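You operate a simulated robot arm through the tools that you are given. There is no shell and no other tool. Be economical: measure what you need, move in short steps, check, and stop when the job is done.

You run a simulated two-armed robot. Do the job below in one go: nothing can be reset, and whatever is moved stays where it is left.

TASK
Pick up the teal tin from the top of the wall bench with one hand, pass it to the other hand and put it on the back right of the grey stand. Set down upright: teal tin.

The check looks at the end state, three seconds after you hand in, the way a careful person would. Anything else that was tipped, shoved, dropped, spilled or broken makes it a failure.

THE ROBOT
Two 7-joint arms with two-finger parallel grippers on one trunk, on a base that drives. Base frame: it is fixed to the floor where the robot stands at the start and does not move with it; the origin is under the middle of the robot, x ahead of it, y to its left, z up; the surface under the hand at the start is at about z = 860. Readings come in mm, degrees, newtons and seconds.
The left shoulder is at the start at [50, 177, 1154], the right one opposite. With the tool pointing down near the work surface each hand reaches from about 220 to 700 mm from the robot's upright axis, wherever it stands, measured 20 degrees to its own side. Places, roughly: back right of the grey stand (20x20 cm) [0, 2240, 400]. Payload 3.43 kg a hand.
The tool frame of a hand sits at the grasp point between the pads (the TCP): z along the fingers, y along the line on which they close. The tips reach 34 mm beyond it. Largest opening 128 mm; finger width 24, thickness 12; the body of the gripper, 48 by 130 mm, starts 96 mm behind the TCP.
Orientation is told as [roll, pitch, yaw] about the base's x, y, z axes, in that order, counted from this pose: with the fingers straight down and closing along the base's y, the tool's x points along the base's -x, its y along +y and its z along -z.

THE INTERFACE
- The arms move only by the tool drive_tool. It takes "left_rows", "right_rows" or both (then of equal length, played together; a hand with none holds still); each is a list of rows, each an object of numbers (a shift or turn left out is 0, a gripper value left out holds the last): "x", "y", "z": the shift along the tool's x, y, z in mm; "wx", "wy", "wz": the turn, a rotation vector about the tool's x, y, z in degrees; "hand": the opening, from 0 (shut) to 1 (fully open). In form: [{"x": .., "y": .., "z": .., "wx": .., "wy": .., "wz": .., "hand": ..}, ...]. A call has 1 to 8 rows; each row is the pose to reach, as a shift and turn from the pose commanded when the call began, along the tool's axes at that moment. Each row takes 0.2 s and may step no farther than 50 mm and 8.6 degrees from the row before; otherwise, or with a gripper value out of range, the whole call is refused. Where a pose cannot be reached the arm comes as near as it can. A force on the tool above 40 N (or 10 N above the force at the start of the call, whichever is more), or a blocked arm, ends the call early, and 0.2 s more pass. Each finger travels about 108 mm/s and halts on what it meets, pressing with about 43 N; the grip force reading is that of the motor and also rises with nothing between the fingers. The clock runs only during rows and for 0.2 s after the last one: add rows that repeat a pose to give the fingers time. The reply holds the time, the measured pose of the TCP, the force on the tool along the base axes, the opening and the grip force, in the units named above and with some noise, with the torque about the TCP (base axes, N m) and any sound that the robot's microphone picked up.
- Cameras (640 x 400 px; columns grow to the right, rows downward): "scene" is now at [154.8, -22.2, 1318]; the picture's right is [-0.24, -0.97, 0.00], its down [-0.54, 0.14, -0.83] and it looks along [0.80, -0.20, -0.56] (base axes); focal length 250 px, centre (320, 200). "left" rides on the left gripper at [76, 11, -160] in its tool frame; the picture's right is [-0.15, 0.99, 0.00], its down [-0.88, -0.13, -0.46] and it looks along [-0.45, -0.07, 0.89] (tool axes); focal length 234 px, centre (320, 200). "right" rides on the right gripper at [76, -11, -160] in its tool frame; the picture's right is [0.15, 0.99, 0.00], its down [-0.88, 0.13, -0.46] and it looks along [-0.45, 0.07, 0.89] (tool axes); focal length 234 px, centre (320, 200). There is no depth. A picture from a camera that has moved, and an enlarged one, comes with that camera's place and axes in the base frame and with its lens.
- capture(camera): a new picture of that camera. No time passes.
- raise_lower(by): slides the trunk up (or, below 0, down) by that many mm; the arms and the scene camera ride with it, the base frame stays. It gives what a move gives, with no picture.
- drive_base(legs): drives the robot by 1 to 6 legs, each [ahead, turn to the left] in mm and degrees, along the robot's own axes; the way and the turn of a leg run together, so that a leg with both is an arc; at most 1500 mm and 180 degrees a leg. The arms and the cameras ride along, it lands a little off, and it stops where it bumps. It gives what a move gives.
- pan_tilt(pan, tilt): turns the head with the scene camera to pan (to the left, within 80 degrees either way) and tilt (down, from -29 to 69), counted from straight ahead of the robot. It gives what a move gives.
- close_up(camera, box): a new picture of the part [left, top, right, bottom] of that camera's present view, enlarged. No time passes.
- job_done(): hands the job in; it is judged then, once.

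Go step by step. Nothing tells you exact positions but the pictures and the camera data: compare them with the known pose of the tool, close in by small moves and look again before you grip or let go. The budget is 120 turns and 108 pictures, counting those below and the enlarged ones. Unless the task says otherwise, let go and move clear before handing in, and close with one line.

The tools are called after "Request:" by a JSON object that holds its "name" and its "arguments". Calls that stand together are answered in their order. drive_tool: Moves the arms, as the interface text tells. Its arguments: {"type":"object","properties":{"left_rows":{"type":"array"},"right_rows":{"type":"array"}},"required":[]} The other tools are called the same way: raise_lower (by) slides the trunk up or down; drive_base (legs) drives the base; pan_tilt (pan, tilt) turns the head that bears the scene camera; capture (camera) takes a picture; close_up (camera, box) takes an enlarged picture of a part of a camera's view; job_done () hands the job in.

At the start:

```text
t: 0.0
left_position: [440.6, -6.7, 1089.0]
left_tool_rot: [0.0, 0.0, 0.2]
left_force: [0.5, -0.1, 0.3]
left_ft_torque: [0.07, 0.01, -0.01]
left_finger_gap: 127.8
left_grasp_force: 0.1
right_position: [470.4, -360.4, 1094.4]
right_tool_rot: [0.0, 0.0, -0.1]
right_force: [0.1, -0.7, 0.0]
right_ft_torque: [0.01, -0.03, 0.0]
right_finger_gap: 127.9
right_grasp_force: 0.0
trunk travel left (down, up): [-325.0, 76.0]
robot x, y, heading: [3.1, 0.2, -0.0]
head pan, tilt: [-14.1, 34.2]
```

scene: 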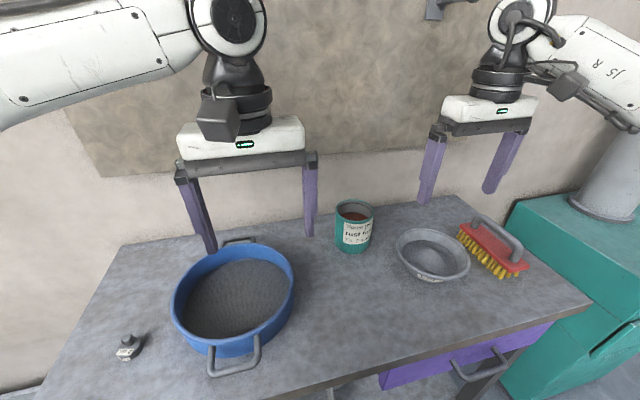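
right: 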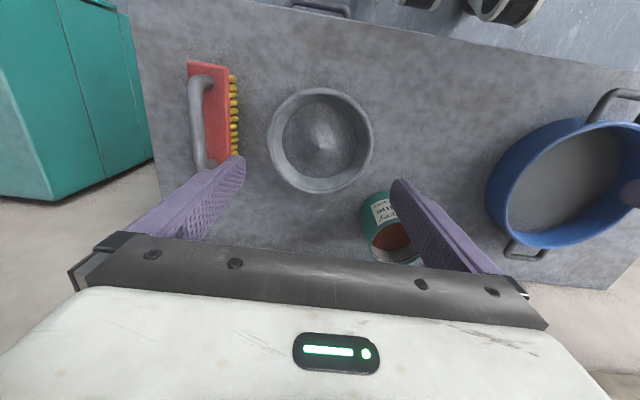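
left: 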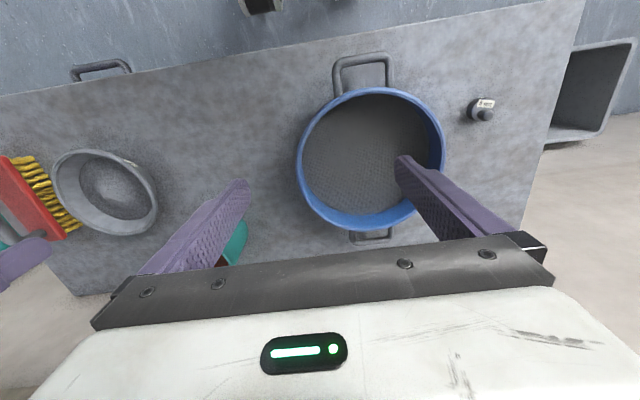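

The teal tin stands near the back of the bench at roughly (600, -220), about 100 mm tall and 90 mm wide. I'll take close-ups from two cameras to refine that before picking with the right hand.

Request:
{"name": "close_up", "arguments": {"camera": "scene", "box": [300, 180, 412, 250]}}

Request:
{"name": "close_up", "arguments": {"camera": "right", "box": [320, 170, 448, 270]}}

```text
5.71 times, centred on (356, 215) of scene
camera zoom: at [154.8, -22.2, 1318.0], right [-0.24, -0.97, 0.0], down [-0.54, 0.14, -0.83], along [0.8, -0.2, -0.56], focal length 1430 px, centre (114, 114)
```

zoom: 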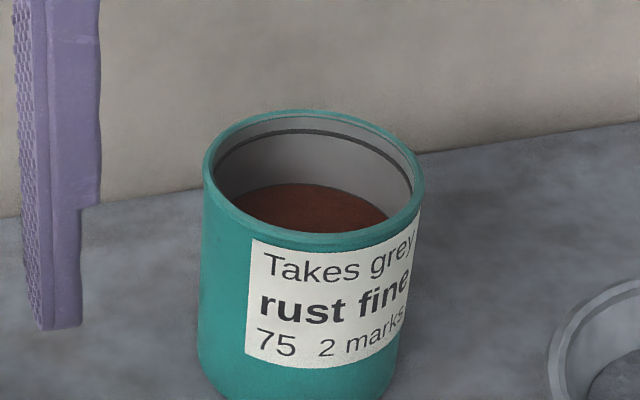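

```text
4.00 times, centred on (384, 220) of right
camera zoom: at [393.0, -369.9, 1255.1], right [-0.15, 0.99, 0.0], down [0.88, 0.13, 0.46], along [0.45, 0.07, -0.89], focal length 937 px, centre (64, 120)
```

zoom: 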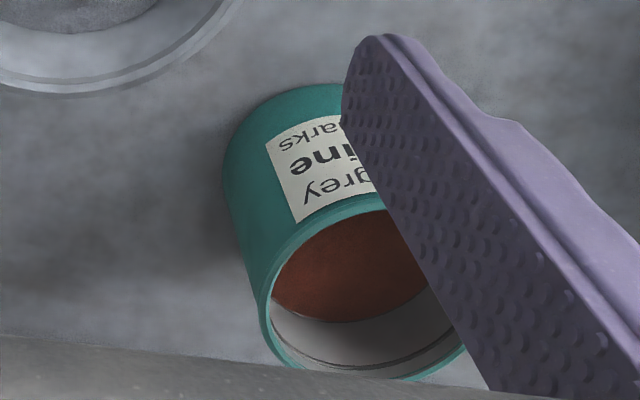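

The two views agree: rim centre about (600, -219, 960), 92 mm across, filled with powder, so it has to stay level. I'll move the right hand above it and the left hand aside.

Request:
{"name": "drive_tool", "arguments": {"right_rows": [{"x": -32, "y": 30}, {"x": -64, "y": 60}, {"x": -97, "y": 100}, {"x": -130, "y": 141}, {"x": -130, "y": 141, "z": 40}, {"x": -130, "y": 141, "z": 40}], "left_rows": [{"y": 40}, {"y": 80}, {"y": 120}, {"y": 120}, {"y": 120}, {"y": 120}]}}

Request:
{"name": "capture", "arguments": {"camera": "right"}}

Request:
{"name": "capture", "arguments": {"camera": "scene"}}

```text
refused: row 3 steps farther than a row can; nothing moved
```

```text
102 pictures are left
camera right: at [393.0, -369.9, 1255.1], right [-0.15, 0.99, 0.0], down [0.88, 0.13, 0.46], along [0.45, 0.07, -0.89], focal length 234 px, centre (320, 200)
```

right: 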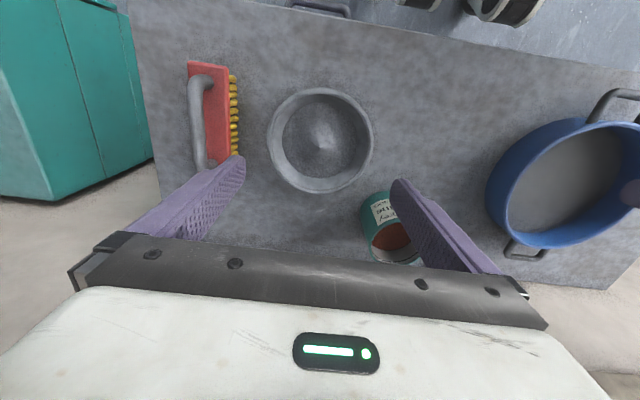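

```text
101 pictures are left
camera scene: at [154.8, -22.2, 1318.0], right [-0.24, -0.97, 0.0], down [-0.54, 0.14, -0.83], along [0.8, -0.2, -0.56], focal length 250 px, centre (320, 200)
```

scene: 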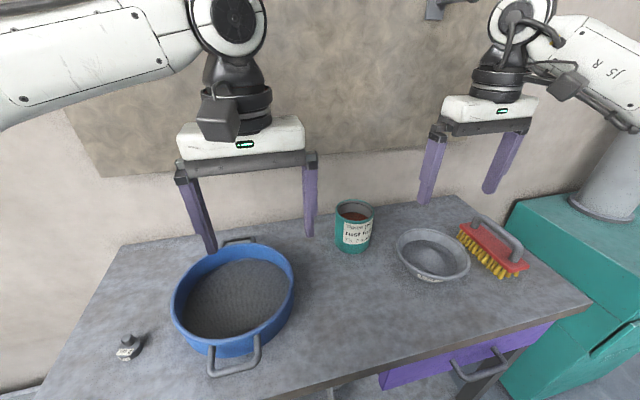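

One step was too long and nothing moved. I'll repeat the same approach with smaller steps.

Request:
{"name": "drive_tool", "arguments": {"right_rows": [{"x": -26, "y": 28}, {"x": -52, "y": 56}, {"x": -78, "y": 84}, {"x": -104, "y": 112}, {"x": -130, "y": 141}, {"x": -130, "y": 141, "z": 40}, {"x": -130, "y": 141, "z": 40}], "left_rows": [{"y": 40}, {"y": 80}, {"y": 120}, {"y": 120}, {"y": 120}, {"y": 120}, {"y": 120}]}}

Request:
{"name": "capture", "arguments": {"camera": "right"}}

Request:
{"name": "capture", "arguments": {"camera": "scene"}}

```text
t: 1.6
left_position: [440.1, 114.3, 1088.7]
left_tool_rot: [0.1, 0.1, 0.1]
left_force: [0.0, 0.4, -0.1]
left_ft_torque: [-0.01, 0.01, -0.02]
left_finger_gap: 127.9
left_grasp_force: 0.0
right_position: [600.3, -218.5, 1052.5]
right_tool_rot: [0.0, -0.1, 0.1]
right_force: [-0.2, -0.1, 0.4]
right_ft_torque: [0.02, 0.0, 0.01]
right_finger_gap: 128.3
right_grasp_force: 0.1
trunk travel left (down, up): [-325.0, 76.0]
robot x, y, heading: [-0.9, -1.2, 0.0]
head pan, tilt: [-14.1, 34.2]
```

```text
100 pictures are left
camera right: at [523.2, -228.8, 1215.3], right [-0.15, 0.99, 0.0], down [0.88, 0.13, 0.46], along [0.45, 0.07, -0.89], focal length 234 px, centre (320, 200)
```

right: 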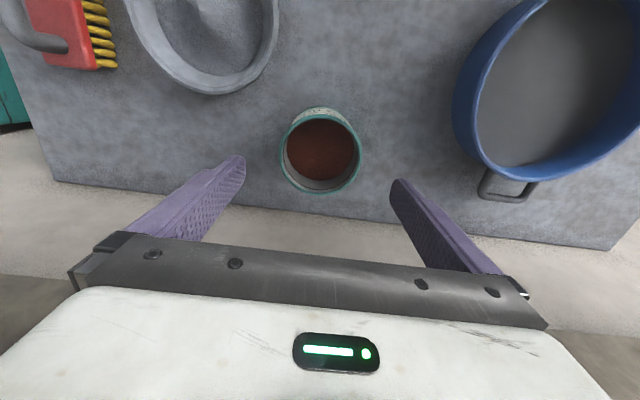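

```text
99 pictures are left
camera scene: at [154.7, -21.7, 1318.1], right [-0.24, -0.97, 0.0], down [-0.54, 0.14, -0.83], along [0.8, -0.2, -0.56], focal length 250 px, centre (320, 200)
```

scene: 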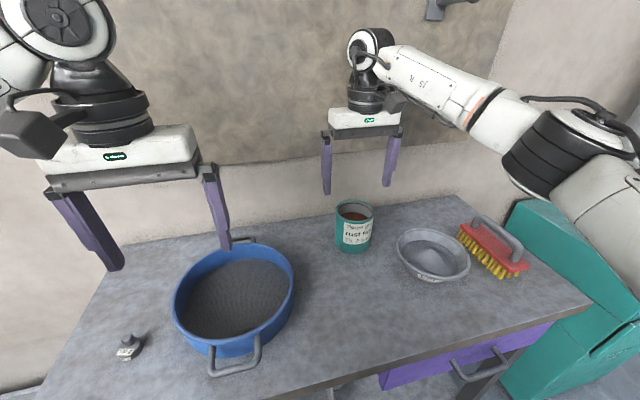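

The hand is centred over the tin to within a few mm. I'll descend to just below the rim and look before closing.

Request:
{"name": "drive_tool", "arguments": {"right_rows": [{"x": 3, "y": 1, "z": 25}, {"x": 3, "y": 1, "z": 50}, {"x": 3, "y": 1, "z": 75}, {"x": 3, "y": 1, "z": 100}, {"x": 3, "y": 1, "z": 100}]}}

Request:
{"name": "capture", "arguments": {"camera": "right"}}

Request:
{"name": "close_up", "arguments": {"camera": "scene", "box": [290, 140, 418, 260]}}

```text
t: 2.8
left_position: [440.0, 114.0, 1089.7]
left_tool_rot: [0.0, 0.0, 0.2]
left_force: [0.7, 0.4, -0.6]
left_ft_torque: [0.04, 0.0, -0.02]
left_finger_gap: 127.9
left_grasp_force: 0.2
right_position: [596.8, -217.9, 953.2]
right_tool_rot: [0.0, 0.0, -0.2]
right_force: [0.3, 0.4, -0.2]
right_ft_torque: [0.0, -0.01, 0.0]
right_finger_gap: 128.1
right_grasp_force: 0.0
trunk travel left (down, up): [-325.0, 76.0]
robot x, y, heading: [0.0, -1.8, -0.1]
head pan, tilt: [-14.1, 34.2]
```

```text
98 pictures are left
camera right: at [520.7, -228.0, 1114.3], right [-0.14, 0.99, 0.0], down [0.88, 0.13, 0.46], along [0.45, 0.07, -0.89], focal length 234 px, centre (320, 200)
```

right: 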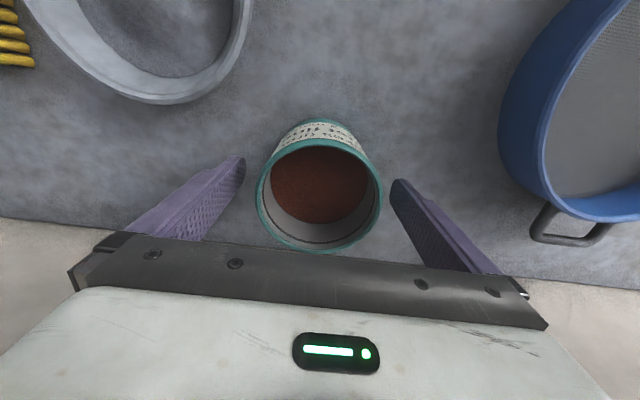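

```text
3.33 times, centred on (354, 200) of scene
camera zoom: at [154.7, -22.1, 1318.0], right [-0.24, -0.97, 0.0], down [-0.54, 0.14, -0.83], along [0.8, -0.2, -0.56], focal length 834 px, centre (207, 200)
```

zoom: 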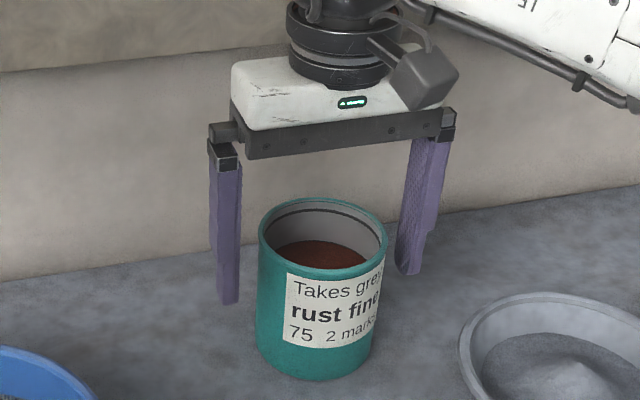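

The fingers straddle the tin evenly, so I'll close the right hand and check the grip.

Request:
{"name": "drive_tool", "arguments": {"right_rows": [{"hand": 0.7}, {"hand": 0.5}, {"hand": 0.5}, {"hand": 0.5}]}}

```text
t: 3.8
left_position: [440.8, 113.2, 1088.8]
left_tool_rot: [0.0, 0.0, 0.1]
left_force: [-0.2, 0.5, 0.1]
left_ft_torque: [0.0, -0.02, 0.02]
left_finger_gap: 128.0
left_grasp_force: 0.0
right_position: [597.6, -219.2, 953.5]
right_tool_rot: [0.1, 0.0, -0.1]
right_force: [0.3, -0.5, 0.0]
right_ft_torque: [-0.09, -0.07, -0.04]
right_finger_gap: 89.5
right_grasp_force: 43.2
trunk travel left (down, up): [-325.0, 76.0]
robot x, y, heading: [3.2, 1.6, -0.2]
head pan, tilt: [-14.1, 34.2]
```

The grip holds at an 89.5 mm gap. I'll lift slowly and look.

Request:
{"name": "drive_tool", "arguments": {"right_rows": [{"z": -8}, {"z": -20}, {"z": -40}, {"z": -65}, {"z": -90}, {"z": -120}, {"z": -120}]}}

Request:
{"name": "capture", "arguments": {"camera": "scene"}}

```text
t: 5.4
left_position: [440.2, 111.7, 1088.5]
left_tool_rot: [0.0, 0.0, 0.0]
left_force: [0.1, 1.1, 0.0]
left_ft_torque: [0.03, 0.0, 0.0]
left_finger_gap: 128.0
left_grasp_force: 0.1
right_position: [597.9, -218.6, 1073.2]
right_tool_rot: [0.0, 0.0, -0.2]
right_force: [0.0, 0.3, -2.7]
right_ft_torque: [0.0, 0.04, 0.02]
right_finger_gap: 89.5
right_grasp_force: 43.2
trunk travel left (down, up): [-325.0, 76.0]
robot x, y, heading: [-0.0, -0.4, 0.2]
head pan, tilt: [-14.1, 34.2]
```

```text
96 pictures are left
camera scene: at [155.4, -22.5, 1317.9], right [-0.24, -0.97, 0.0], down [-0.55, 0.14, -0.83], along [0.8, -0.2, -0.56], focal length 250 px, centre (320, 200)
```

scene: 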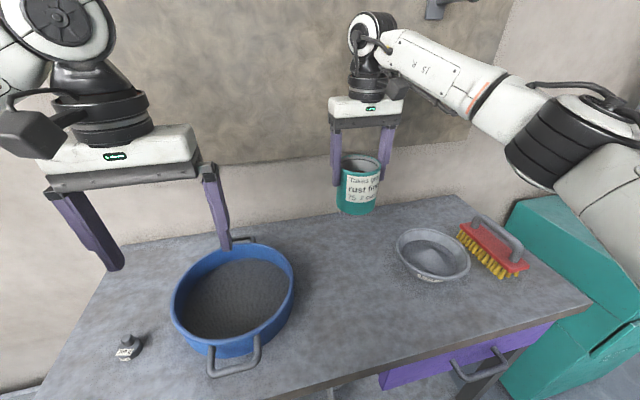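

The tin is lifted level and is light. Before driving I'll turn the head left to find the grey stand and see the free floor.

Request:
{"name": "pan_tilt", "arguments": {"pan": 80, "tilt": 25}}

Request:
{"name": "capture", "arguments": {"camera": "scene"}}

```text
t: 7.1
left_position: [440.7, 114.7, 1089.6]
left_tool_rot: [0.0, 0.0, 0.1]
left_force: [-0.2, -0.1, 0.2]
left_ft_torque: [-0.01, -0.03, 0.01]
left_finger_gap: 128.1
left_grasp_force: 0.2
right_position: [597.9, -217.6, 1073.5]
right_tool_rot: [0.0, 0.0, -0.1]
right_force: [-0.5, -0.5, -3.3]
right_ft_torque: [0.0, 0.04, -0.01]
right_finger_gap: 89.6
right_grasp_force: 43.0
trunk travel left (down, up): [-325.0, 76.0]
robot x, y, heading: [-3.8, -0.7, -0.2]
head pan, tilt: [80.0, 25.0]
```

```text
95 pictures are left
camera scene: at [85.4, 90.0, 1332.4], right [0.98, -0.17, 0.0], down [-0.07, -0.42, -0.91], along [0.16, 0.89, -0.42], focal length 250 px, centre (320, 200)
```

scene: 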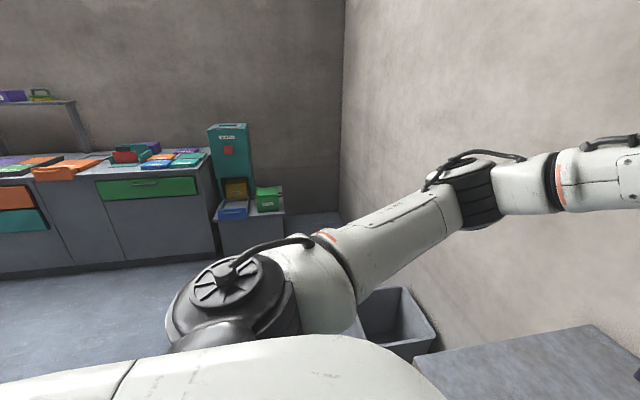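

The grey stand with boxes on it is by the far wall, around column 250. I'll zoom in.

Request:
{"name": "close_up", "arguments": {"camera": "scene", "box": [190, 110, 318, 260]}}

```text
2.67 times, centred on (254, 185) of scene
camera zoom: at [85.4, 90.0, 1332.4], right [0.98, -0.17, 0.0], down [-0.07, -0.42, -0.91], along [0.16, 0.89, -0.42], focal length 667 px, centre (496, 240)
```

zoom: 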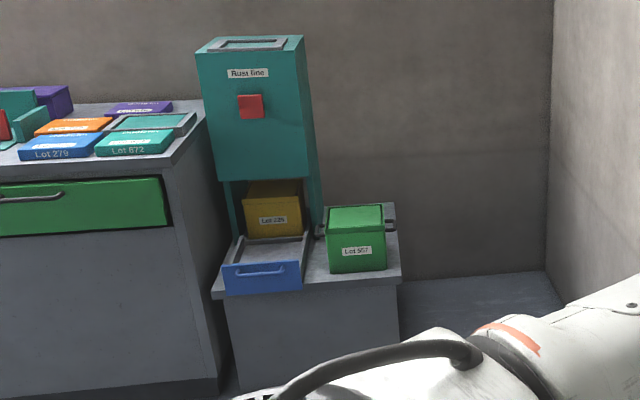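

The free spot at the stand's back right lies behind the green box, so a hand coming from the stand's right side suits it. First I'll back away from the bench and turn left to see the way.

Request:
{"name": "drive_base", "arguments": {"legs": [[-250, 0], [0, 90]]}}

Request:
{"name": "pan_tilt", "arguments": {"pan": 0, "tilt": 30}}

Request:
{"name": "capture", "arguments": {"camera": "scene"}}

```text
t: 12.7
left_position: [-358.1, 442.3, 1088.7]
left_tool_rot: [0.0, 0.0, 89.6]
left_force: [-0.4, -0.4, 0.2]
left_ft_torque: [-0.01, 0.01, -0.02]
left_finger_gap: 127.9
left_grasp_force: 0.0
right_position: [-25.6, 594.9, 1073.3]
right_tool_rot: [0.0, 0.0, 89.3]
right_force: [-0.1, 0.2, -3.6]
right_ft_torque: [-0.02, -0.02, 0.02]
right_finger_gap: 89.4
right_grasp_force: 43.4
trunk travel left (down, up): [-325.0, 76.0]
robot x, y, heading: [-250.2, -1.4, 89.7]
head pan, tilt: [80.0, 25.0]
```

```text
t: 14.2
left_position: [-358.3, 441.9, 1088.6]
left_tool_rot: [0.1, -0.1, 89.6]
left_force: [0.4, 0.3, 0.2]
left_ft_torque: [0.02, 0.0, 0.02]
left_finger_gap: 128.0
left_grasp_force: 0.1
right_position: [-25.4, 596.1, 1073.7]
right_tool_rot: [0.0, 0.0, 89.4]
right_force: [-0.3, 0.7, -3.6]
right_ft_torque: [0.0, 0.02, -0.01]
right_finger_gap: 89.4
right_grasp_force: 43.1
trunk travel left (down, up): [-325.0, 76.0]
robot x, y, heading: [-248.9, 0.1, 89.7]
head pan, tilt: [0.0, 30.0]
```

```text
93 pictures are left
camera scene: at [-247.9, 160.4, 1324.4], right [1.0, -0.01, 0.0], down [0.0, -0.5, -0.87], along [0.01, 0.87, -0.5], focal length 250 px, centre (320, 200)
```

scene: 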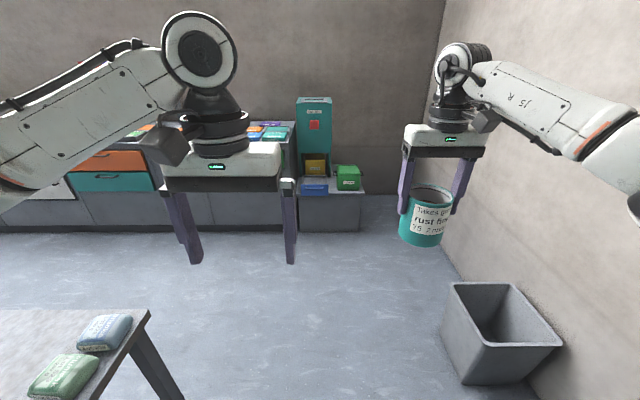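

The space here is open (another table sits front-left and a bin is on the right), so I'll do the handover here. The right hand turns a quarter about the vertical and comes to the middle, while the left tilts forward and stays clear.

Request:
{"name": "drive_tool", "arguments": {"right_rows": [{"x": 14, "y": 18, "wz": -8}, {"x": 28, "y": 36, "wz": -16}, {"x": 42, "y": 54, "wz": -24}, {"x": 56, "y": 72, "wz": -32}, {"x": 70, "y": 90, "wz": -40}, {"x": 84, "y": 108, "wz": -48}, {"x": 98, "y": 126, "wz": -56}, {"x": 112, "y": 144, "wz": -64}], "left_rows": [{"x": 10, "y": 20, "wy": -7}, {"x": 20, "y": 40, "wy": -14}, {"x": 30, "y": 60, "wy": -21}, {"x": 40, "y": 80, "wy": -28}, {"x": 50, "y": 80, "wy": -35}, {"x": 60, "y": 80, "wy": -42}, {"x": 70, "y": 80, "wy": -49}, {"x": 80, "y": 80, "wy": -55}]}}

Request:
{"name": "capture", "arguments": {"camera": "scene"}}

```text
t: 16.1
left_position: [-410.0, 427.0, 1131.9]
left_tool_rot: [0.0, -54.9, 89.5]
left_force: [0.0, 0.0, -0.7]
left_ft_torque: [-0.04, 0.03, 0.01]
left_finger_gap: 128.0
left_grasp_force: 0.1
left hand out of reach, approached as far as the arm can: row 6, 7, 8
right_position: [-162.0, 489.7, 1067.1]
right_tool_rot: [0.4, -0.8, 145.4]
right_force: [0.3, -0.2, -3.0]
right_ft_torque: [-0.01, -0.06, 0.0]
right_finger_gap: 89.7
right_grasp_force: 43.0
right hand out of reach, approached as far as the arm can: row 7, 8
trunk travel left (down, up): [-325.0, 76.0]
robot x, y, heading: [-247.3, 0.5, 89.7]
head pan, tilt: [0.0, 30.0]
```

```text
92 pictures are left
camera scene: at [-247.2, 160.5, 1324.4], right [1.0, -0.01, 0.0], down [-0.01, -0.5, -0.87], along [0.01, 0.87, -0.5], focal length 250 px, centre (320, 200)
```

scene: 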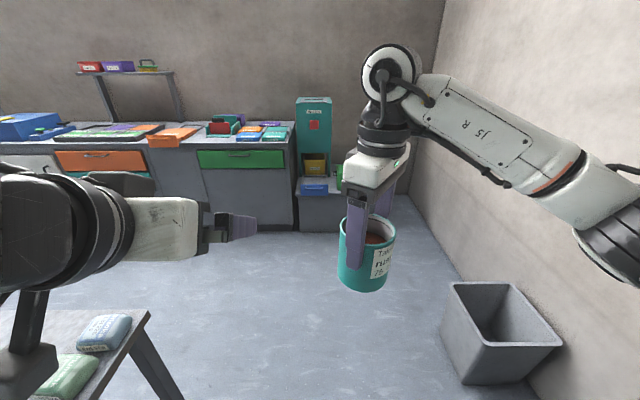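

The right wrist ran out at about +56° of yaw, so I'll turn it the other way with the tin kept level.

Request:
{"name": "drive_tool", "arguments": {"right_rows": [{"wz": 8.5}, {"wz": 17}, {"wz": 25.5}, {"wz": 34}, {"wz": 42.5}, {"wz": 51}, {"wz": 59.5}, {"wz": 68}]}}

Request:
{"name": "drive_tool", "arguments": {"right_rows": [{"wz": 8.5}, {"wz": 17}, {"wz": 25.5}, {"wz": 34}, {"wz": 42.5}, {"wz": 51}, {"wz": 59.5}, {"wz": 68}]}}

```text
t: 17.9
left_position: [-411.4, 426.5, 1131.4]
left_tool_rot: [0.1, -54.9, 89.6]
left_force: [-0.3, -0.3, 0.4]
left_ft_torque: [0.0, 0.0, 0.03]
left_finger_gap: 128.0
left_grasp_force: 0.1
right_position: [-162.6, 490.6, 1068.1]
right_tool_rot: [0.8, 0.1, 77.2]
right_force: [0.3, 0.0, -3.9]
right_ft_torque: [0.0, 0.01, -0.01]
right_finger_gap: 89.6
right_grasp_force: 43.0
trunk travel left (down, up): [-325.0, 76.0]
robot x, y, heading: [-246.1, -2.0, 89.6]
head pan, tilt: [0.0, 30.0]
```

```text
t: 19.6
left_position: [-410.6, 426.4, 1130.9]
left_tool_rot: [0.0, -54.8, 89.5]
left_force: [-0.4, 0.6, -0.3]
left_ft_torque: [0.01, 0.02, -0.01]
left_finger_gap: 127.9
left_grasp_force: 0.1
right_position: [-163.9, 489.4, 1069.0]
right_tool_rot: [0.2, 0.8, 9.3]
right_force: [0.3, -0.1, -3.0]
right_ft_torque: [-0.02, 0.03, 0.01]
right_finger_gap: 89.6
right_grasp_force: 42.9
trunk travel left (down, up): [-325.0, 76.0]
robot x, y, heading: [-246.4, -1.2, 89.5]
head pan, tilt: [0.0, 30.0]
```

The right wrist turned this way freely and now closes nearly fore-and-aft. I'll move the tin slightly ahead and up while bringing the left hand in behind it, stopping well short.

Request:
{"name": "drive_tool", "arguments": {"right_rows": [{"x": -3, "y": 20, "z": -17, "wy": -0.8}, {"x": -6, "y": 40, "z": -34, "wy": -0.8}, {"x": -10, "y": 59, "z": -50, "wy": -0.8}, {"x": -10, "y": 59, "z": -50, "wy": -0.8}, {"x": -10, "y": 59, "z": -50, "wy": -0.8}, {"x": -10, "y": 59, "z": -50, "wy": -0.8}, {"x": -10, "y": 59, "z": -50, "wy": -0.8}, {"x": -10, "y": 59, "z": -50, "wy": -0.8}], "left_rows": [{}, {"x": -5}, {"x": -11, "y": -45, "z": -3}, {"x": -11, "y": -90, "z": -3}, {"x": -11, "y": -135, "z": -3}, {"x": -11, "y": -180, "z": -3}, {"x": -11, "y": -220, "z": -3}, {"x": -11, "y": -247, "z": -3}]}}

Request:
{"name": "capture", "arguments": {"camera": "scene"}}

Request:
{"name": "capture", "arguments": {"camera": "left"}}

```text
t: 21.4
left_position: [-163.7, 428.7, 1142.0]
left_tool_rot: [0.1, -54.9, 89.7]
left_force: [0.0, -0.8, -0.6]
left_ft_torque: [0.01, 0.01, -0.01]
left_finger_gap: 128.3
left_grasp_force: 0.1
right_position: [-161.2, 550.6, 1118.4]
right_tool_rot: [0.2, 0.0, 9.4]
right_force: [-0.4, 0.1, -2.8]
right_ft_torque: [0.01, 0.02, -0.02]
right_finger_gap: 89.2
right_grasp_force: 44.1
trunk travel left (down, up): [-325.0, 76.0]
robot x, y, heading: [-245.8, 1.8, 89.4]
head pan, tilt: [0.0, 30.0]
```

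```text
91 pictures are left
camera scene: at [-247.5, 160.3, 1324.4], right [1.0, -0.01, 0.0], down [0.0, -0.5, -0.87], along [0.01, 0.87, -0.5], focal length 250 px, centre (320, 200)
```

scene: 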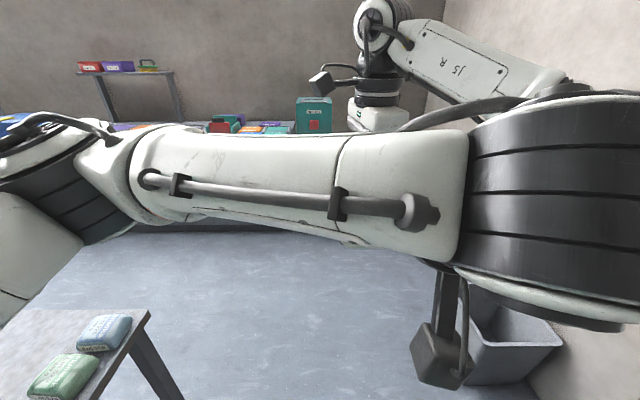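

```text
90 pictures are left
camera left: at [-174.1, 253.8, 1170.2], right [-0.99, 0.09, 0.12], down [0.13, 0.13, 0.98], along [0.07, 0.99, -0.14], focal length 234 px, centre (320, 200)
```

left: 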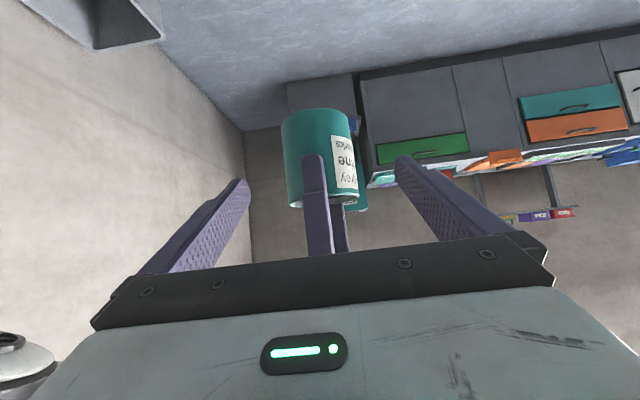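

The tin is centred between the left fingers as seen from the left wrist camera (its picture is upside down). I'll go in most of the way along the fingers and look again.

Request:
{"name": "drive_tool", "arguments": {"left_rows": [{"x": -1, "y": -4, "z": 25}, {"x": -1, "y": -4, "z": 50}, {"x": -1, "y": -4, "z": 75}, {"x": -1, "y": -4, "z": 95}, {"x": -1, "y": -4, "z": 95}]}}

Request:
{"name": "capture", "arguments": {"camera": "left"}}

Request:
{"name": "capture", "arguments": {"camera": "right"}}

```text
t: 22.6
left_position: [-159.6, 507.7, 1088.2]
left_tool_rot: [-0.1, -55.0, 89.6]
left_force: [0.4, 0.6, 0.4]
left_ft_torque: [-0.02, 0.02, 0.0]
left_finger_gap: 128.4
left_grasp_force: 0.1
right_position: [-161.6, 550.5, 1118.6]
right_tool_rot: [0.2, 0.0, 9.4]
right_force: [0.4, -0.3, -3.4]
right_ft_torque: [-0.02, 0.02, -0.02]
right_finger_gap: 89.6
right_grasp_force: 42.9
trunk travel left (down, up): [-325.0, 76.0]
robot x, y, heading: [-246.9, -1.8, 89.5]
head pan, tilt: [0.0, 30.0]
```

```text
89 pictures are left
camera left: at [-170.3, 332.7, 1115.9], right [-0.99, 0.09, 0.12], down [0.13, 0.13, 0.98], along [0.07, 0.99, -0.14], focal length 234 px, centre (320, 200)
```

left: 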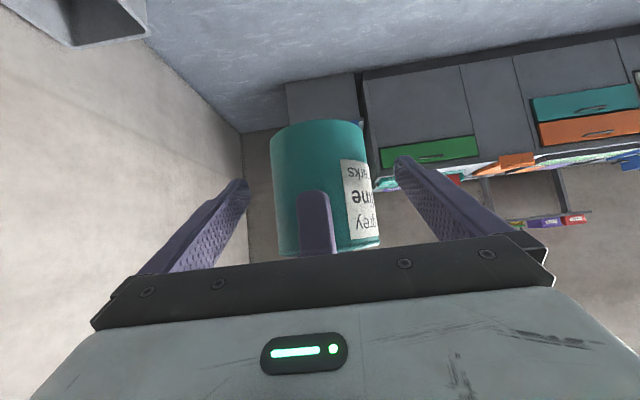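

```text
88 pictures are left
camera right: at [-235.3, 527.2, 1280.7], right [-0.31, 0.95, 0.0], down [0.85, 0.27, 0.46], along [0.43, 0.14, -0.89], focal length 234 px, centre (320, 200)
```

right: 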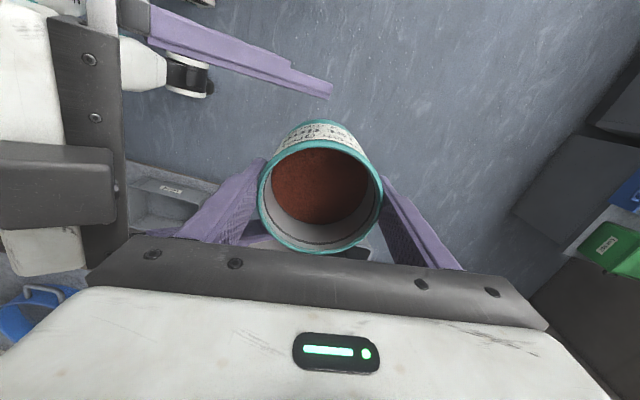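

Still centred with room to the right hand's rear finger. I'll go in the last stretch in two careful steps.

Request:
{"name": "drive_tool", "arguments": {"left_rows": [{"z": 10}, {"z": 20}, {"z": 30}, {"z": 37}, {"z": 37}]}}

Request:
{"name": "capture", "arguments": {"camera": "left"}}

Request:
{"name": "capture", "arguments": {"camera": "right"}}

```text
t: 23.9
left_position: [-157.9, 536.5, 1066.9]
left_tool_rot: [0.0, -55.1, 89.6]
left_force: [-0.5, -0.5, 0.4]
left_ft_torque: [0.05, 0.03, -0.01]
left_finger_gap: 128.0
left_grasp_force: 0.0
right_position: [-163.1, 550.3, 1118.7]
right_tool_rot: [0.2, 0.1, 9.5]
right_force: [-1.1, 0.2, -3.5]
right_ft_torque: [-0.02, 0.01, -0.03]
right_finger_gap: 89.3
right_grasp_force: 43.3
trunk travel left (down, up): [-325.0, 76.0]
robot x, y, heading: [-250.1, 2.2, 89.7]
head pan, tilt: [0.0, 30.0]
```

```text
87 pictures are left
camera left: at [-170.0, 363.0, 1095.5], right [-0.99, 0.09, 0.12], down [0.13, 0.13, 0.98], along [0.07, 0.99, -0.14], focal length 234 px, centre (320, 200)
```

left: 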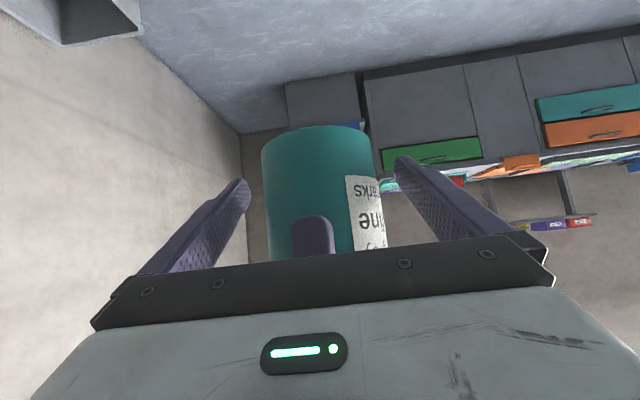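

```text
86 pictures are left
camera right: at [-235.3, 527.3, 1280.7], right [-0.31, 0.95, 0.0], down [0.85, 0.27, 0.46], along [0.43, 0.14, -0.89], focal length 234 px, centre (320, 200)
```

right: 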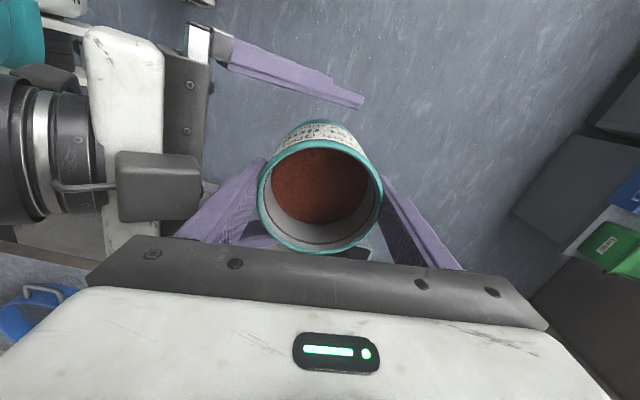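

Something dark (a box with a cable) sits near the rear finger of the right hand in its view. I'll zoom in before closing.

Request:
{"name": "close_up", "arguments": {"camera": "right", "box": [60, 110, 300, 260]}}

Request:
{"name": "capture", "arguments": {"camera": "scene"}}

```text
2.67 times, centred on (180, 185) of right
camera zoom: at [-235.3, 527.3, 1280.7], right [-0.31, 0.95, 0.0], down [0.85, 0.27, 0.46], along [0.43, 0.14, -0.89], focal length 624 px, centre (693, 240)
```

zoom: 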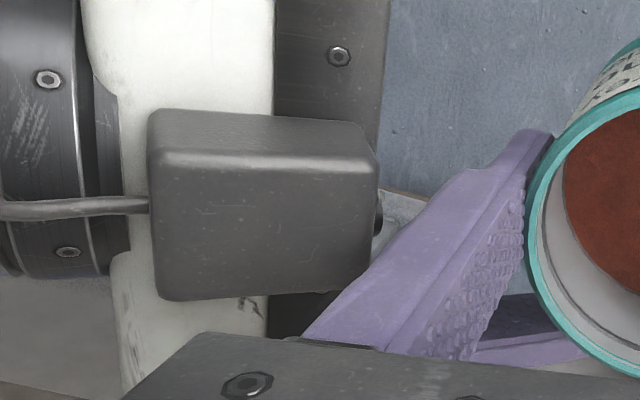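

```text
84 pictures are left
camera scene: at [-247.9, 160.3, 1324.4], right [1.0, -0.01, 0.0], down [0.0, -0.5, -0.87], along [0.01, 0.87, -0.5], focal length 250 px, centre (320, 200)
```

scene: 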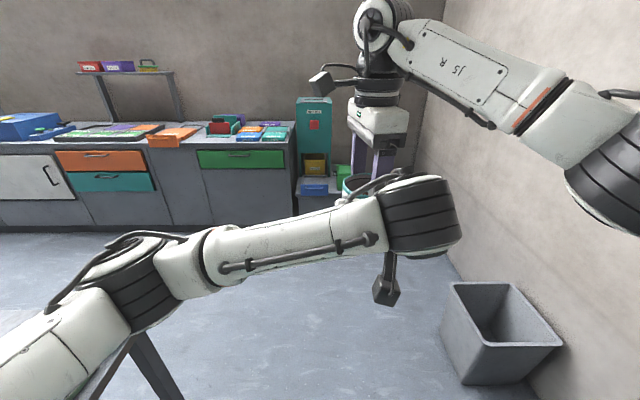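

The left gripper carries a second box on its upper side that comes within a few mm of the right rear finger. I'll tilt the left tool 10° flatter about its grasp point to open that gap, then look.

Request:
{"name": "drive_tool", "arguments": {"left_rows": [{"wy": -3}, {"wy": -6}, {"wy": -10}, {"wy": -10}]}}

Request:
{"name": "capture", "arguments": {"camera": "right"}}

Request:
{"name": "capture", "arguments": {"camera": "left"}}

```text
t: 24.9
left_position: [-159.4, 536.9, 1066.2]
left_tool_rot: [0.0, -65.0, 89.6]
left_force: [0.1, -0.4, -1.2]
left_ft_torque: [0.01, -0.02, -0.01]
left_finger_gap: 128.1
left_grasp_force: 0.0
right_position: [-160.7, 550.9, 1119.9]
right_tool_rot: [0.1, 0.0, 9.5]
right_force: [-0.5, -0.1, -3.3]
right_ft_torque: [-0.03, 0.02, -0.04]
right_finger_gap: 89.3
right_grasp_force: 43.3
trunk travel left (down, up): [-325.0, 76.0]
robot x, y, heading: [-248.8, -0.0, 89.3]
head pan, tilt: [0.0, 30.0]
```

```text
83 pictures are left
camera right: at [-235.3, 527.3, 1280.7], right [-0.31, 0.95, 0.0], down [0.85, 0.27, 0.46], along [0.43, 0.14, -0.89], focal length 234 px, centre (320, 200)
```

right: 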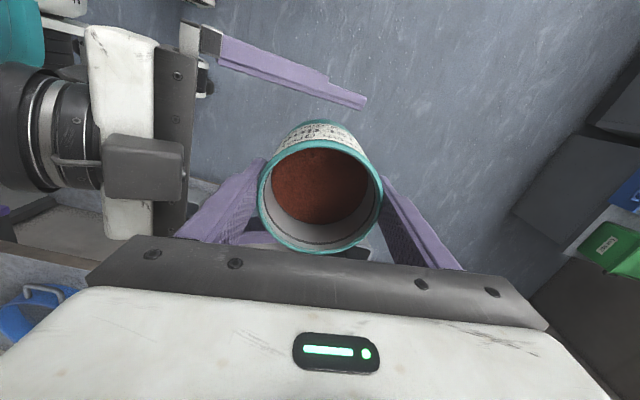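

```text
82 pictures are left
camera left: at [-170.0, 360.2, 1065.0], right [-0.99, 0.07, 0.13], down [0.13, -0.04, 0.99], along [0.07, 1.0, 0.03], focal length 234 px, centre (320, 200)
```

left: 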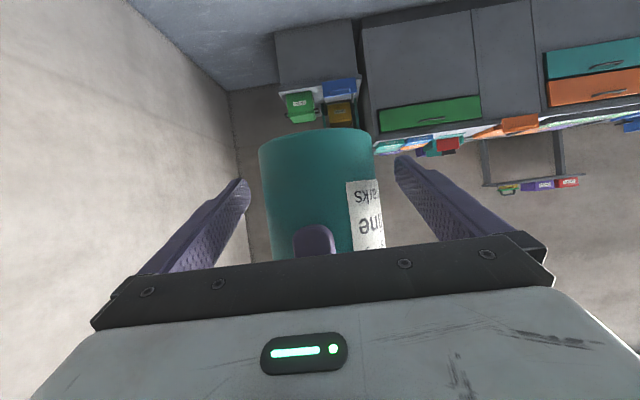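

The gap is good now and the tin is centred between the left fingers. I'll close the left hand.

Request:
{"name": "drive_tool", "arguments": {"left_rows": [{"hand": 0.8}, {"hand": 0.5}, {"hand": 0.5}, {"hand": 0.5}]}}

Request:
{"name": "capture", "arguments": {"camera": "left"}}

```text
t: 25.9
left_position: [-159.0, 536.8, 1067.0]
left_tool_rot: [0.1, -65.0, 89.4]
left_force: [2.1, -0.1, 0.2]
left_ft_torque: [0.21, 0.43, 0.25]
left_finger_gap: 88.6
left_grasp_force: 42.7
right_position: [-162.1, 550.4, 1119.4]
right_tool_rot: [0.2, 0.0, 9.4]
right_force: [-1.8, 0.3, -2.2]
right_ft_torque: [-0.2, -0.31, -0.25]
right_finger_gap: 89.6
right_grasp_force: 42.9
trunk travel left (down, up): [-325.0, 76.0]
robot x, y, heading: [-250.0, -1.5, 89.4]
head pan, tilt: [0.0, 30.0]
```

```text
81 pictures are left
camera left: at [-170.0, 360.1, 1065.1], right [-0.99, 0.07, 0.13], down [0.13, -0.04, 0.99], along [0.07, 1.0, 0.03], focal length 234 px, centre (320, 200)
```

left: 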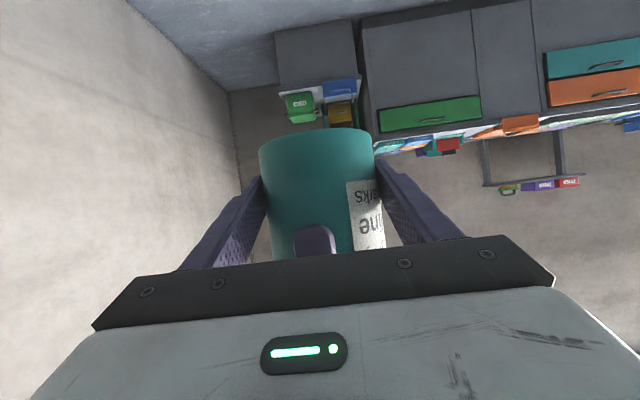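

Both hands hold the tin firmly with only small side forces. I'll open the right hand a little and then draw it straight up.

Request:
{"name": "drive_tool", "arguments": {"right_rows": [{"hand": 0.76}, {"hand": 0.82}, {"hand": 0.82}]}}

Request:
{"name": "capture", "arguments": {"camera": "right"}}

```text
t: 26.6
left_position: [-159.5, 536.9, 1067.0]
left_tool_rot: [0.1, -64.9, 89.6]
left_force: [0.9, 0.8, -0.8]
left_ft_torque: [-0.04, -0.01, -0.01]
left_finger_gap: 88.5
left_grasp_force: 42.8
right_position: [-162.7, 551.6, 1119.1]
right_tool_rot: [0.2, 0.0, 9.3]
right_force: [-0.8, -0.7, 0.7]
right_ft_torque: [0.01, 0.02, 0.01]
right_finger_gap: 105.2
right_grasp_force: 0.0
trunk travel left (down, up): [-325.0, 76.0]
robot x, y, heading: [-249.9, 0.3, 89.4]
head pan, tilt: [0.0, 30.0]
```

```text
80 pictures are left
camera right: at [-235.3, 527.3, 1280.8], right [-0.31, 0.95, 0.0], down [0.85, 0.27, 0.46], along [0.43, 0.14, -0.89], focal length 234 px, centre (320, 200)
```

right: 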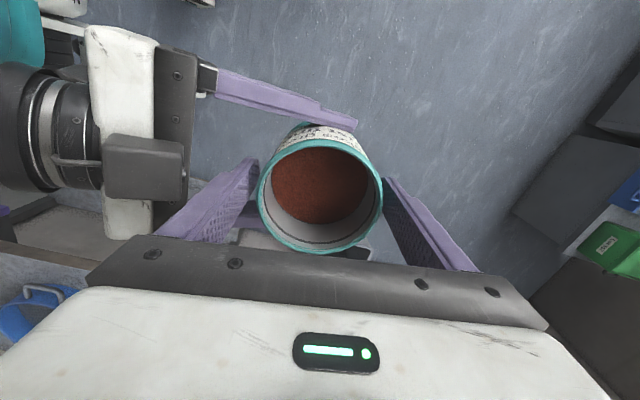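

The right fingers are clear on both sides. I'll raise the right hand straight up and away.

Request:
{"name": "drive_tool", "arguments": {"right_rows": [{"z": -10}, {"z": -25}, {"z": -45}, {"z": -65}, {"z": -85}, {"x": 0, "z": -105}]}}

Request:
{"name": "capture", "arguments": {"camera": "right"}}

```text
t: 28.1
left_position: [-158.9, 536.8, 1068.2]
left_tool_rot: [0.0, -65.0, 89.7]
left_force: [0.1, -0.8, -0.3]
left_ft_torque: [-0.12, -0.01, -0.02]
left_finger_gap: 88.7
left_grasp_force: 42.6
right_position: [-163.3, 550.3, 1224.0]
right_tool_rot: [0.4, 0.1, 9.4]
right_force: [0.8, 0.1, 0.0]
right_ft_torque: [-0.01, -0.01, 0.03]
right_finger_gap: 105.1
right_grasp_force: 0.0
trunk travel left (down, up): [-325.0, 76.0]
robot x, y, heading: [-253.3, -0.9, 89.4]
head pan, tilt: [0.0, 30.0]
```

```text
79 pictures are left
camera right: at [-236.0, 525.5, 1386.0], right [-0.31, 0.95, 0.01], down [0.85, 0.27, 0.46], along [0.43, 0.14, -0.89], focal length 234 px, centre (320, 200)
```

right: 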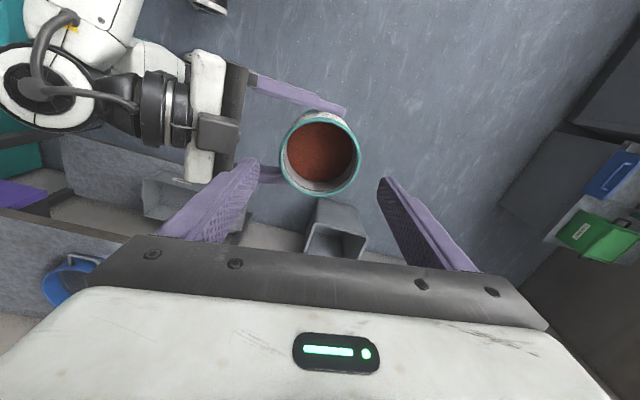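

The left hand alone holds the tin, level. I'll move the right hand out to its side and the left hand out to the left.

Request:
{"name": "drive_tool", "arguments": {"right_rows": [{"x": -29, "y": -10}, {"x": -58, "y": -30}, {"x": -87, "y": -60}, {"x": -116, "y": -90}, {"x": -145, "y": -120}, {"x": -173, "y": -150}, {"x": -173, "y": -150}, {"x": -173, "y": -150}], "left_rows": [{}, {"y": 10}, {"y": 30}, {"y": 60}, {"y": 95}, {"y": 130}, {"y": 165}, {"y": 195}]}}

Request:
{"name": "capture", "arguments": {"camera": "scene"}}

```text
t: 29.9
left_position: [-353.8, 538.7, 1067.7]
left_tool_rot: [0.0, -65.0, 89.6]
left_force: [-0.1, -0.1, -0.5]
left_ft_torque: [-0.05, 0.02, 0.0]
left_finger_gap: 88.6
left_grasp_force: 42.8
right_position: [31.9, 431.0, 1222.7]
right_tool_rot: [0.1, -0.1, 9.4]
right_force: [-0.4, -0.2, 0.9]
right_ft_torque: [0.02, -0.02, -0.03]
right_finger_gap: 104.5
right_grasp_force: 0.0
trunk travel left (down, up): [-325.0, 76.0]
robot x, y, heading: [-251.8, -0.6, 89.4]
head pan, tilt: [0.0, 30.0]
```

```text
78 pictures are left
camera scene: at [-248.3, 160.1, 1324.5], right [1.0, -0.01, 0.0], down [0.0, -0.5, -0.87], along [0.01, 0.87, -0.5], focal length 250 px, centre (320, 200)
```

scene: 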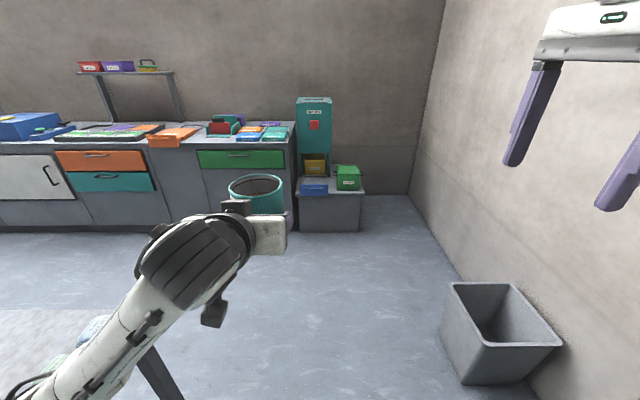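

The tin is upright in the left hand. I'll drive toward the stand, passing left of the bin, and then look at the target spot from closer.

Request:
{"name": "drive_base", "arguments": {"legs": [[0, -14], [1300, 0]]}}

Request:
{"name": "pan_tilt", "arguments": {"pan": 20, "tilt": 35}}

Request:
{"name": "capture", "arguments": {"camera": "scene"}}

```text
t: 37.2
left_position: [101.1, 1808.3, 1067.0]
left_tool_rot: [0.1, -64.9, 75.7]
left_force: [0.7, -0.2, 0.2]
left_ft_torque: [-0.05, 0.04, -0.02]
left_finger_gap: 88.6
left_grasp_force: 42.7
right_position: [452.2, 1609.9, 1223.1]
right_tool_rot: [0.2, -0.1, -4.5]
right_force: [0.4, -0.4, -0.1]
right_ft_torque: [-0.04, -0.02, -0.02]
right_finger_gap: 104.7
right_grasp_force: 0.0
trunk travel left (down, up): [-325.0, 76.0]
robot x, y, heading: [73.4, 1262.0, 75.5]
head pan, tilt: [0.0, 30.0]
```

```text
t: 38.1
left_position: [102.9, 1807.3, 1066.0]
left_tool_rot: [-0.1, -64.9, 75.7]
left_force: [0.4, -0.6, -0.3]
left_ft_torque: [-0.02, 0.01, 0.0]
left_finger_gap: 88.6
left_grasp_force: 43.1
right_position: [452.6, 1609.8, 1222.3]
right_tool_rot: [0.2, 0.0, -4.5]
right_force: [0.2, 0.2, 0.4]
right_ft_torque: [-0.01, 0.02, -0.01]
right_finger_gap: 105.3
right_grasp_force: 0.1
trunk travel left (down, up): [-325.0, 76.0]
robot x, y, heading: [72.7, 1257.3, 75.4]
head pan, tilt: [20.0, 35.0]
```

```text
77 pictures are left
camera scene: at [84.0, 1415.0, 1316.7], right [1.0, 0.1, 0.0], down [0.06, -0.57, -0.82], along [-0.08, 0.82, -0.57], focal length 250 px, centre (320, 200)
```

scene: 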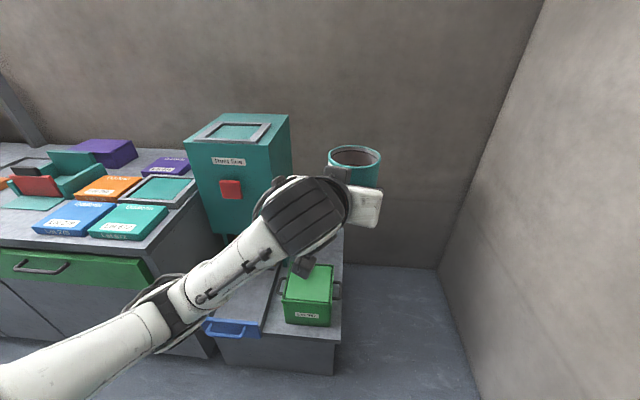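

The arm blocks part of the view, and the right wall will be close. I'll check how far the right elbow sticks out before going into the pocket beside the stand.

Request:
{"name": "pan_tilt", "arguments": {"pan": -70, "tilt": 30}}

Request:
{"name": "capture", "arguments": {"camera": "scene"}}

```text
t: 39.7
left_position: [102.7, 1807.9, 1067.6]
left_tool_rot: [0.0, -64.9, 75.7]
left_force: [0.0, 0.5, -0.3]
left_ft_torque: [-0.04, 0.01, 0.02]
left_finger_gap: 88.5
left_grasp_force: 42.9
right_position: [452.2, 1609.5, 1223.8]
right_tool_rot: [0.1, 0.1, -4.5]
right_force: [0.6, 0.1, 0.1]
right_ft_torque: [0.0, 0.02, 0.01]
right_finger_gap: 105.1
right_grasp_force: 0.1
trunk travel left (down, up): [-325.0, 76.0]
robot x, y, heading: [75.7, 1259.3, 75.7]
head pan, tilt: [-70.0, 30.0]
```

```text
76 pictures are left
camera scene: at [182.6, 1336.3, 1324.5], right [0.1, -1.0, 0.0], down [-0.5, -0.05, -0.87], along [0.86, 0.08, -0.5], focal length 250 px, centre (320, 200)
```

scene: 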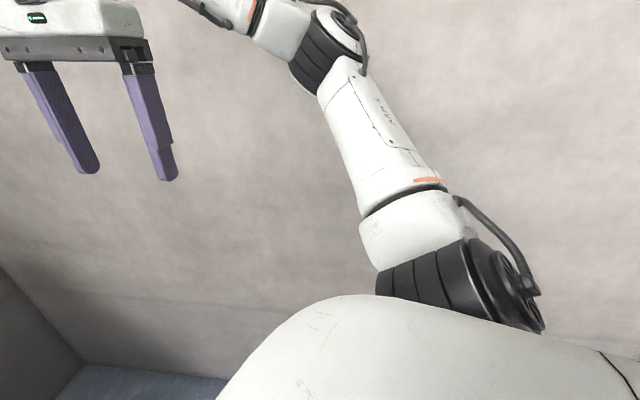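

The right elbow reaches about 410 mm to the robot's right, so I need to keep some distance from the wall. I'll look straight down to see the size of the base as well.

Request:
{"name": "pan_tilt", "arguments": {"pan": 0, "tilt": 69}}

Request:
{"name": "capture", "arguments": {"camera": "scene"}}

```text
t: 41.1
left_position: [102.0, 1808.8, 1065.5]
left_tool_rot: [0.0, -64.9, 75.7]
left_force: [-0.9, 0.5, 0.4]
left_ft_torque: [-0.02, 0.02, 0.01]
left_finger_gap: 88.8
left_grasp_force: 43.0
right_position: [452.4, 1609.8, 1223.1]
right_tool_rot: [0.2, -0.1, -4.5]
right_force: [-0.4, 0.8, -0.3]
right_ft_torque: [0.02, 0.03, -0.03]
right_finger_gap: 105.1
right_grasp_force: 0.1
trunk travel left (down, up): [-325.0, 76.0]
robot x, y, heading: [79.7, 1261.6, 75.7]
head pan, tilt: [0.0, 68.8]
```

```text
75 pictures are left
camera scene: at [106.5, 1381.5, 1273.0], right [0.97, -0.25, 0.0], down [-0.23, -0.9, -0.36], along [0.09, 0.35, -0.93], focal length 250 px, centre (320, 200)
```

scene: 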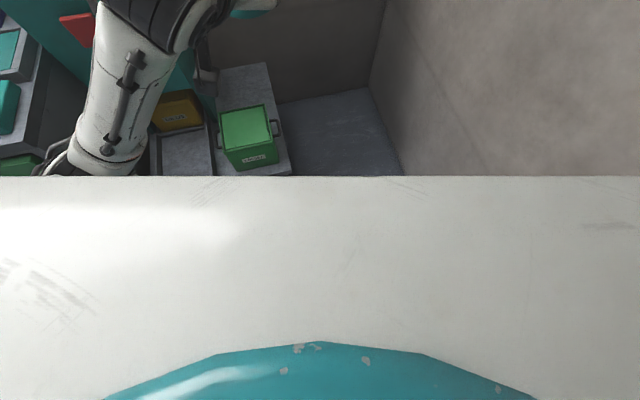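

From above I can see the free area behind the green box: x about -130 to 120, y about 2100 to 2440. The pocket is narrow, so I'll tuck the right arm in toward the middle first and check its elbow.

Request:
{"name": "drive_tool", "arguments": {"right_rows": [{"x": 20, "y": 1, "z": 10, "wz": -8.5}, {"x": 40, "y": 2, "z": 20, "wz": -17}, {"x": 60, "y": 3, "z": 35, "wz": -25.5}, {"x": 80, "y": 4, "z": 50, "wz": -34}, {"x": 100, "y": 5, "z": 65, "wz": -42.5}, {"x": 120, "y": 6, "z": 80, "wz": -51}, {"x": 140, "y": 7, "z": 95, "wz": -59.5}, {"x": 155, "y": 8, "z": 110, "wz": -68}]}}

Request:
{"name": "pan_tilt", "arguments": {"pan": -70, "tilt": 30}}

Request:
{"name": "capture", "arguments": {"camera": "scene"}}

```text
t: 42.9
left_position: [102.5, 1808.6, 1066.0]
left_tool_rot: [-0.1, -64.9, 75.8]
left_force: [-0.3, 0.4, 0.7]
left_ft_torque: [-0.06, -0.01, -0.03]
left_finger_gap: 88.4
left_grasp_force: 42.7
right_position: [297.6, 1631.4, 1113.6]
right_tool_rot: [0.1, -0.2, 63.7]
right_force: [0.2, 0.0, 0.6]
right_ft_torque: [-0.01, 0.05, 0.02]
right_finger_gap: 105.1
right_grasp_force: 0.1
trunk travel left (down, up): [-325.0, 76.0]
robot x, y, heading: [74.6, 1263.2, 75.5]
head pan, tilt: [0.0, 68.8]
```

```text
t: 44.3
left_position: [102.2, 1807.3, 1065.7]
left_tool_rot: [0.0, -64.9, 75.8]
left_force: [0.2, -1.2, -0.3]
left_ft_torque: [-0.04, 0.0, -0.02]
left_finger_gap: 88.4
left_grasp_force: 44.0
right_position: [299.3, 1629.3, 1113.1]
right_tool_rot: [0.1, -0.2, 63.4]
right_force: [0.2, -0.6, -0.8]
right_ft_torque: [0.0, 0.0, 0.03]
right_finger_gap: 105.1
right_grasp_force: 0.1
trunk travel left (down, up): [-325.0, 76.0]
robot x, y, heading: [75.0, 1260.4, 75.4]
head pan, tilt: [-70.0, 30.0]
```

```text
74 pictures are left
camera scene: at [182.6, 1336.3, 1324.4], right [0.1, -1.0, 0.0], down [-0.5, -0.05, -0.87], along [0.86, 0.09, -0.5], focal length 250 px, centre (320, 200)
```

scene: 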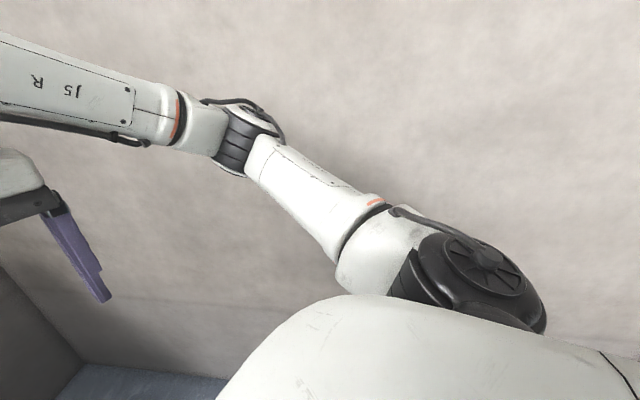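

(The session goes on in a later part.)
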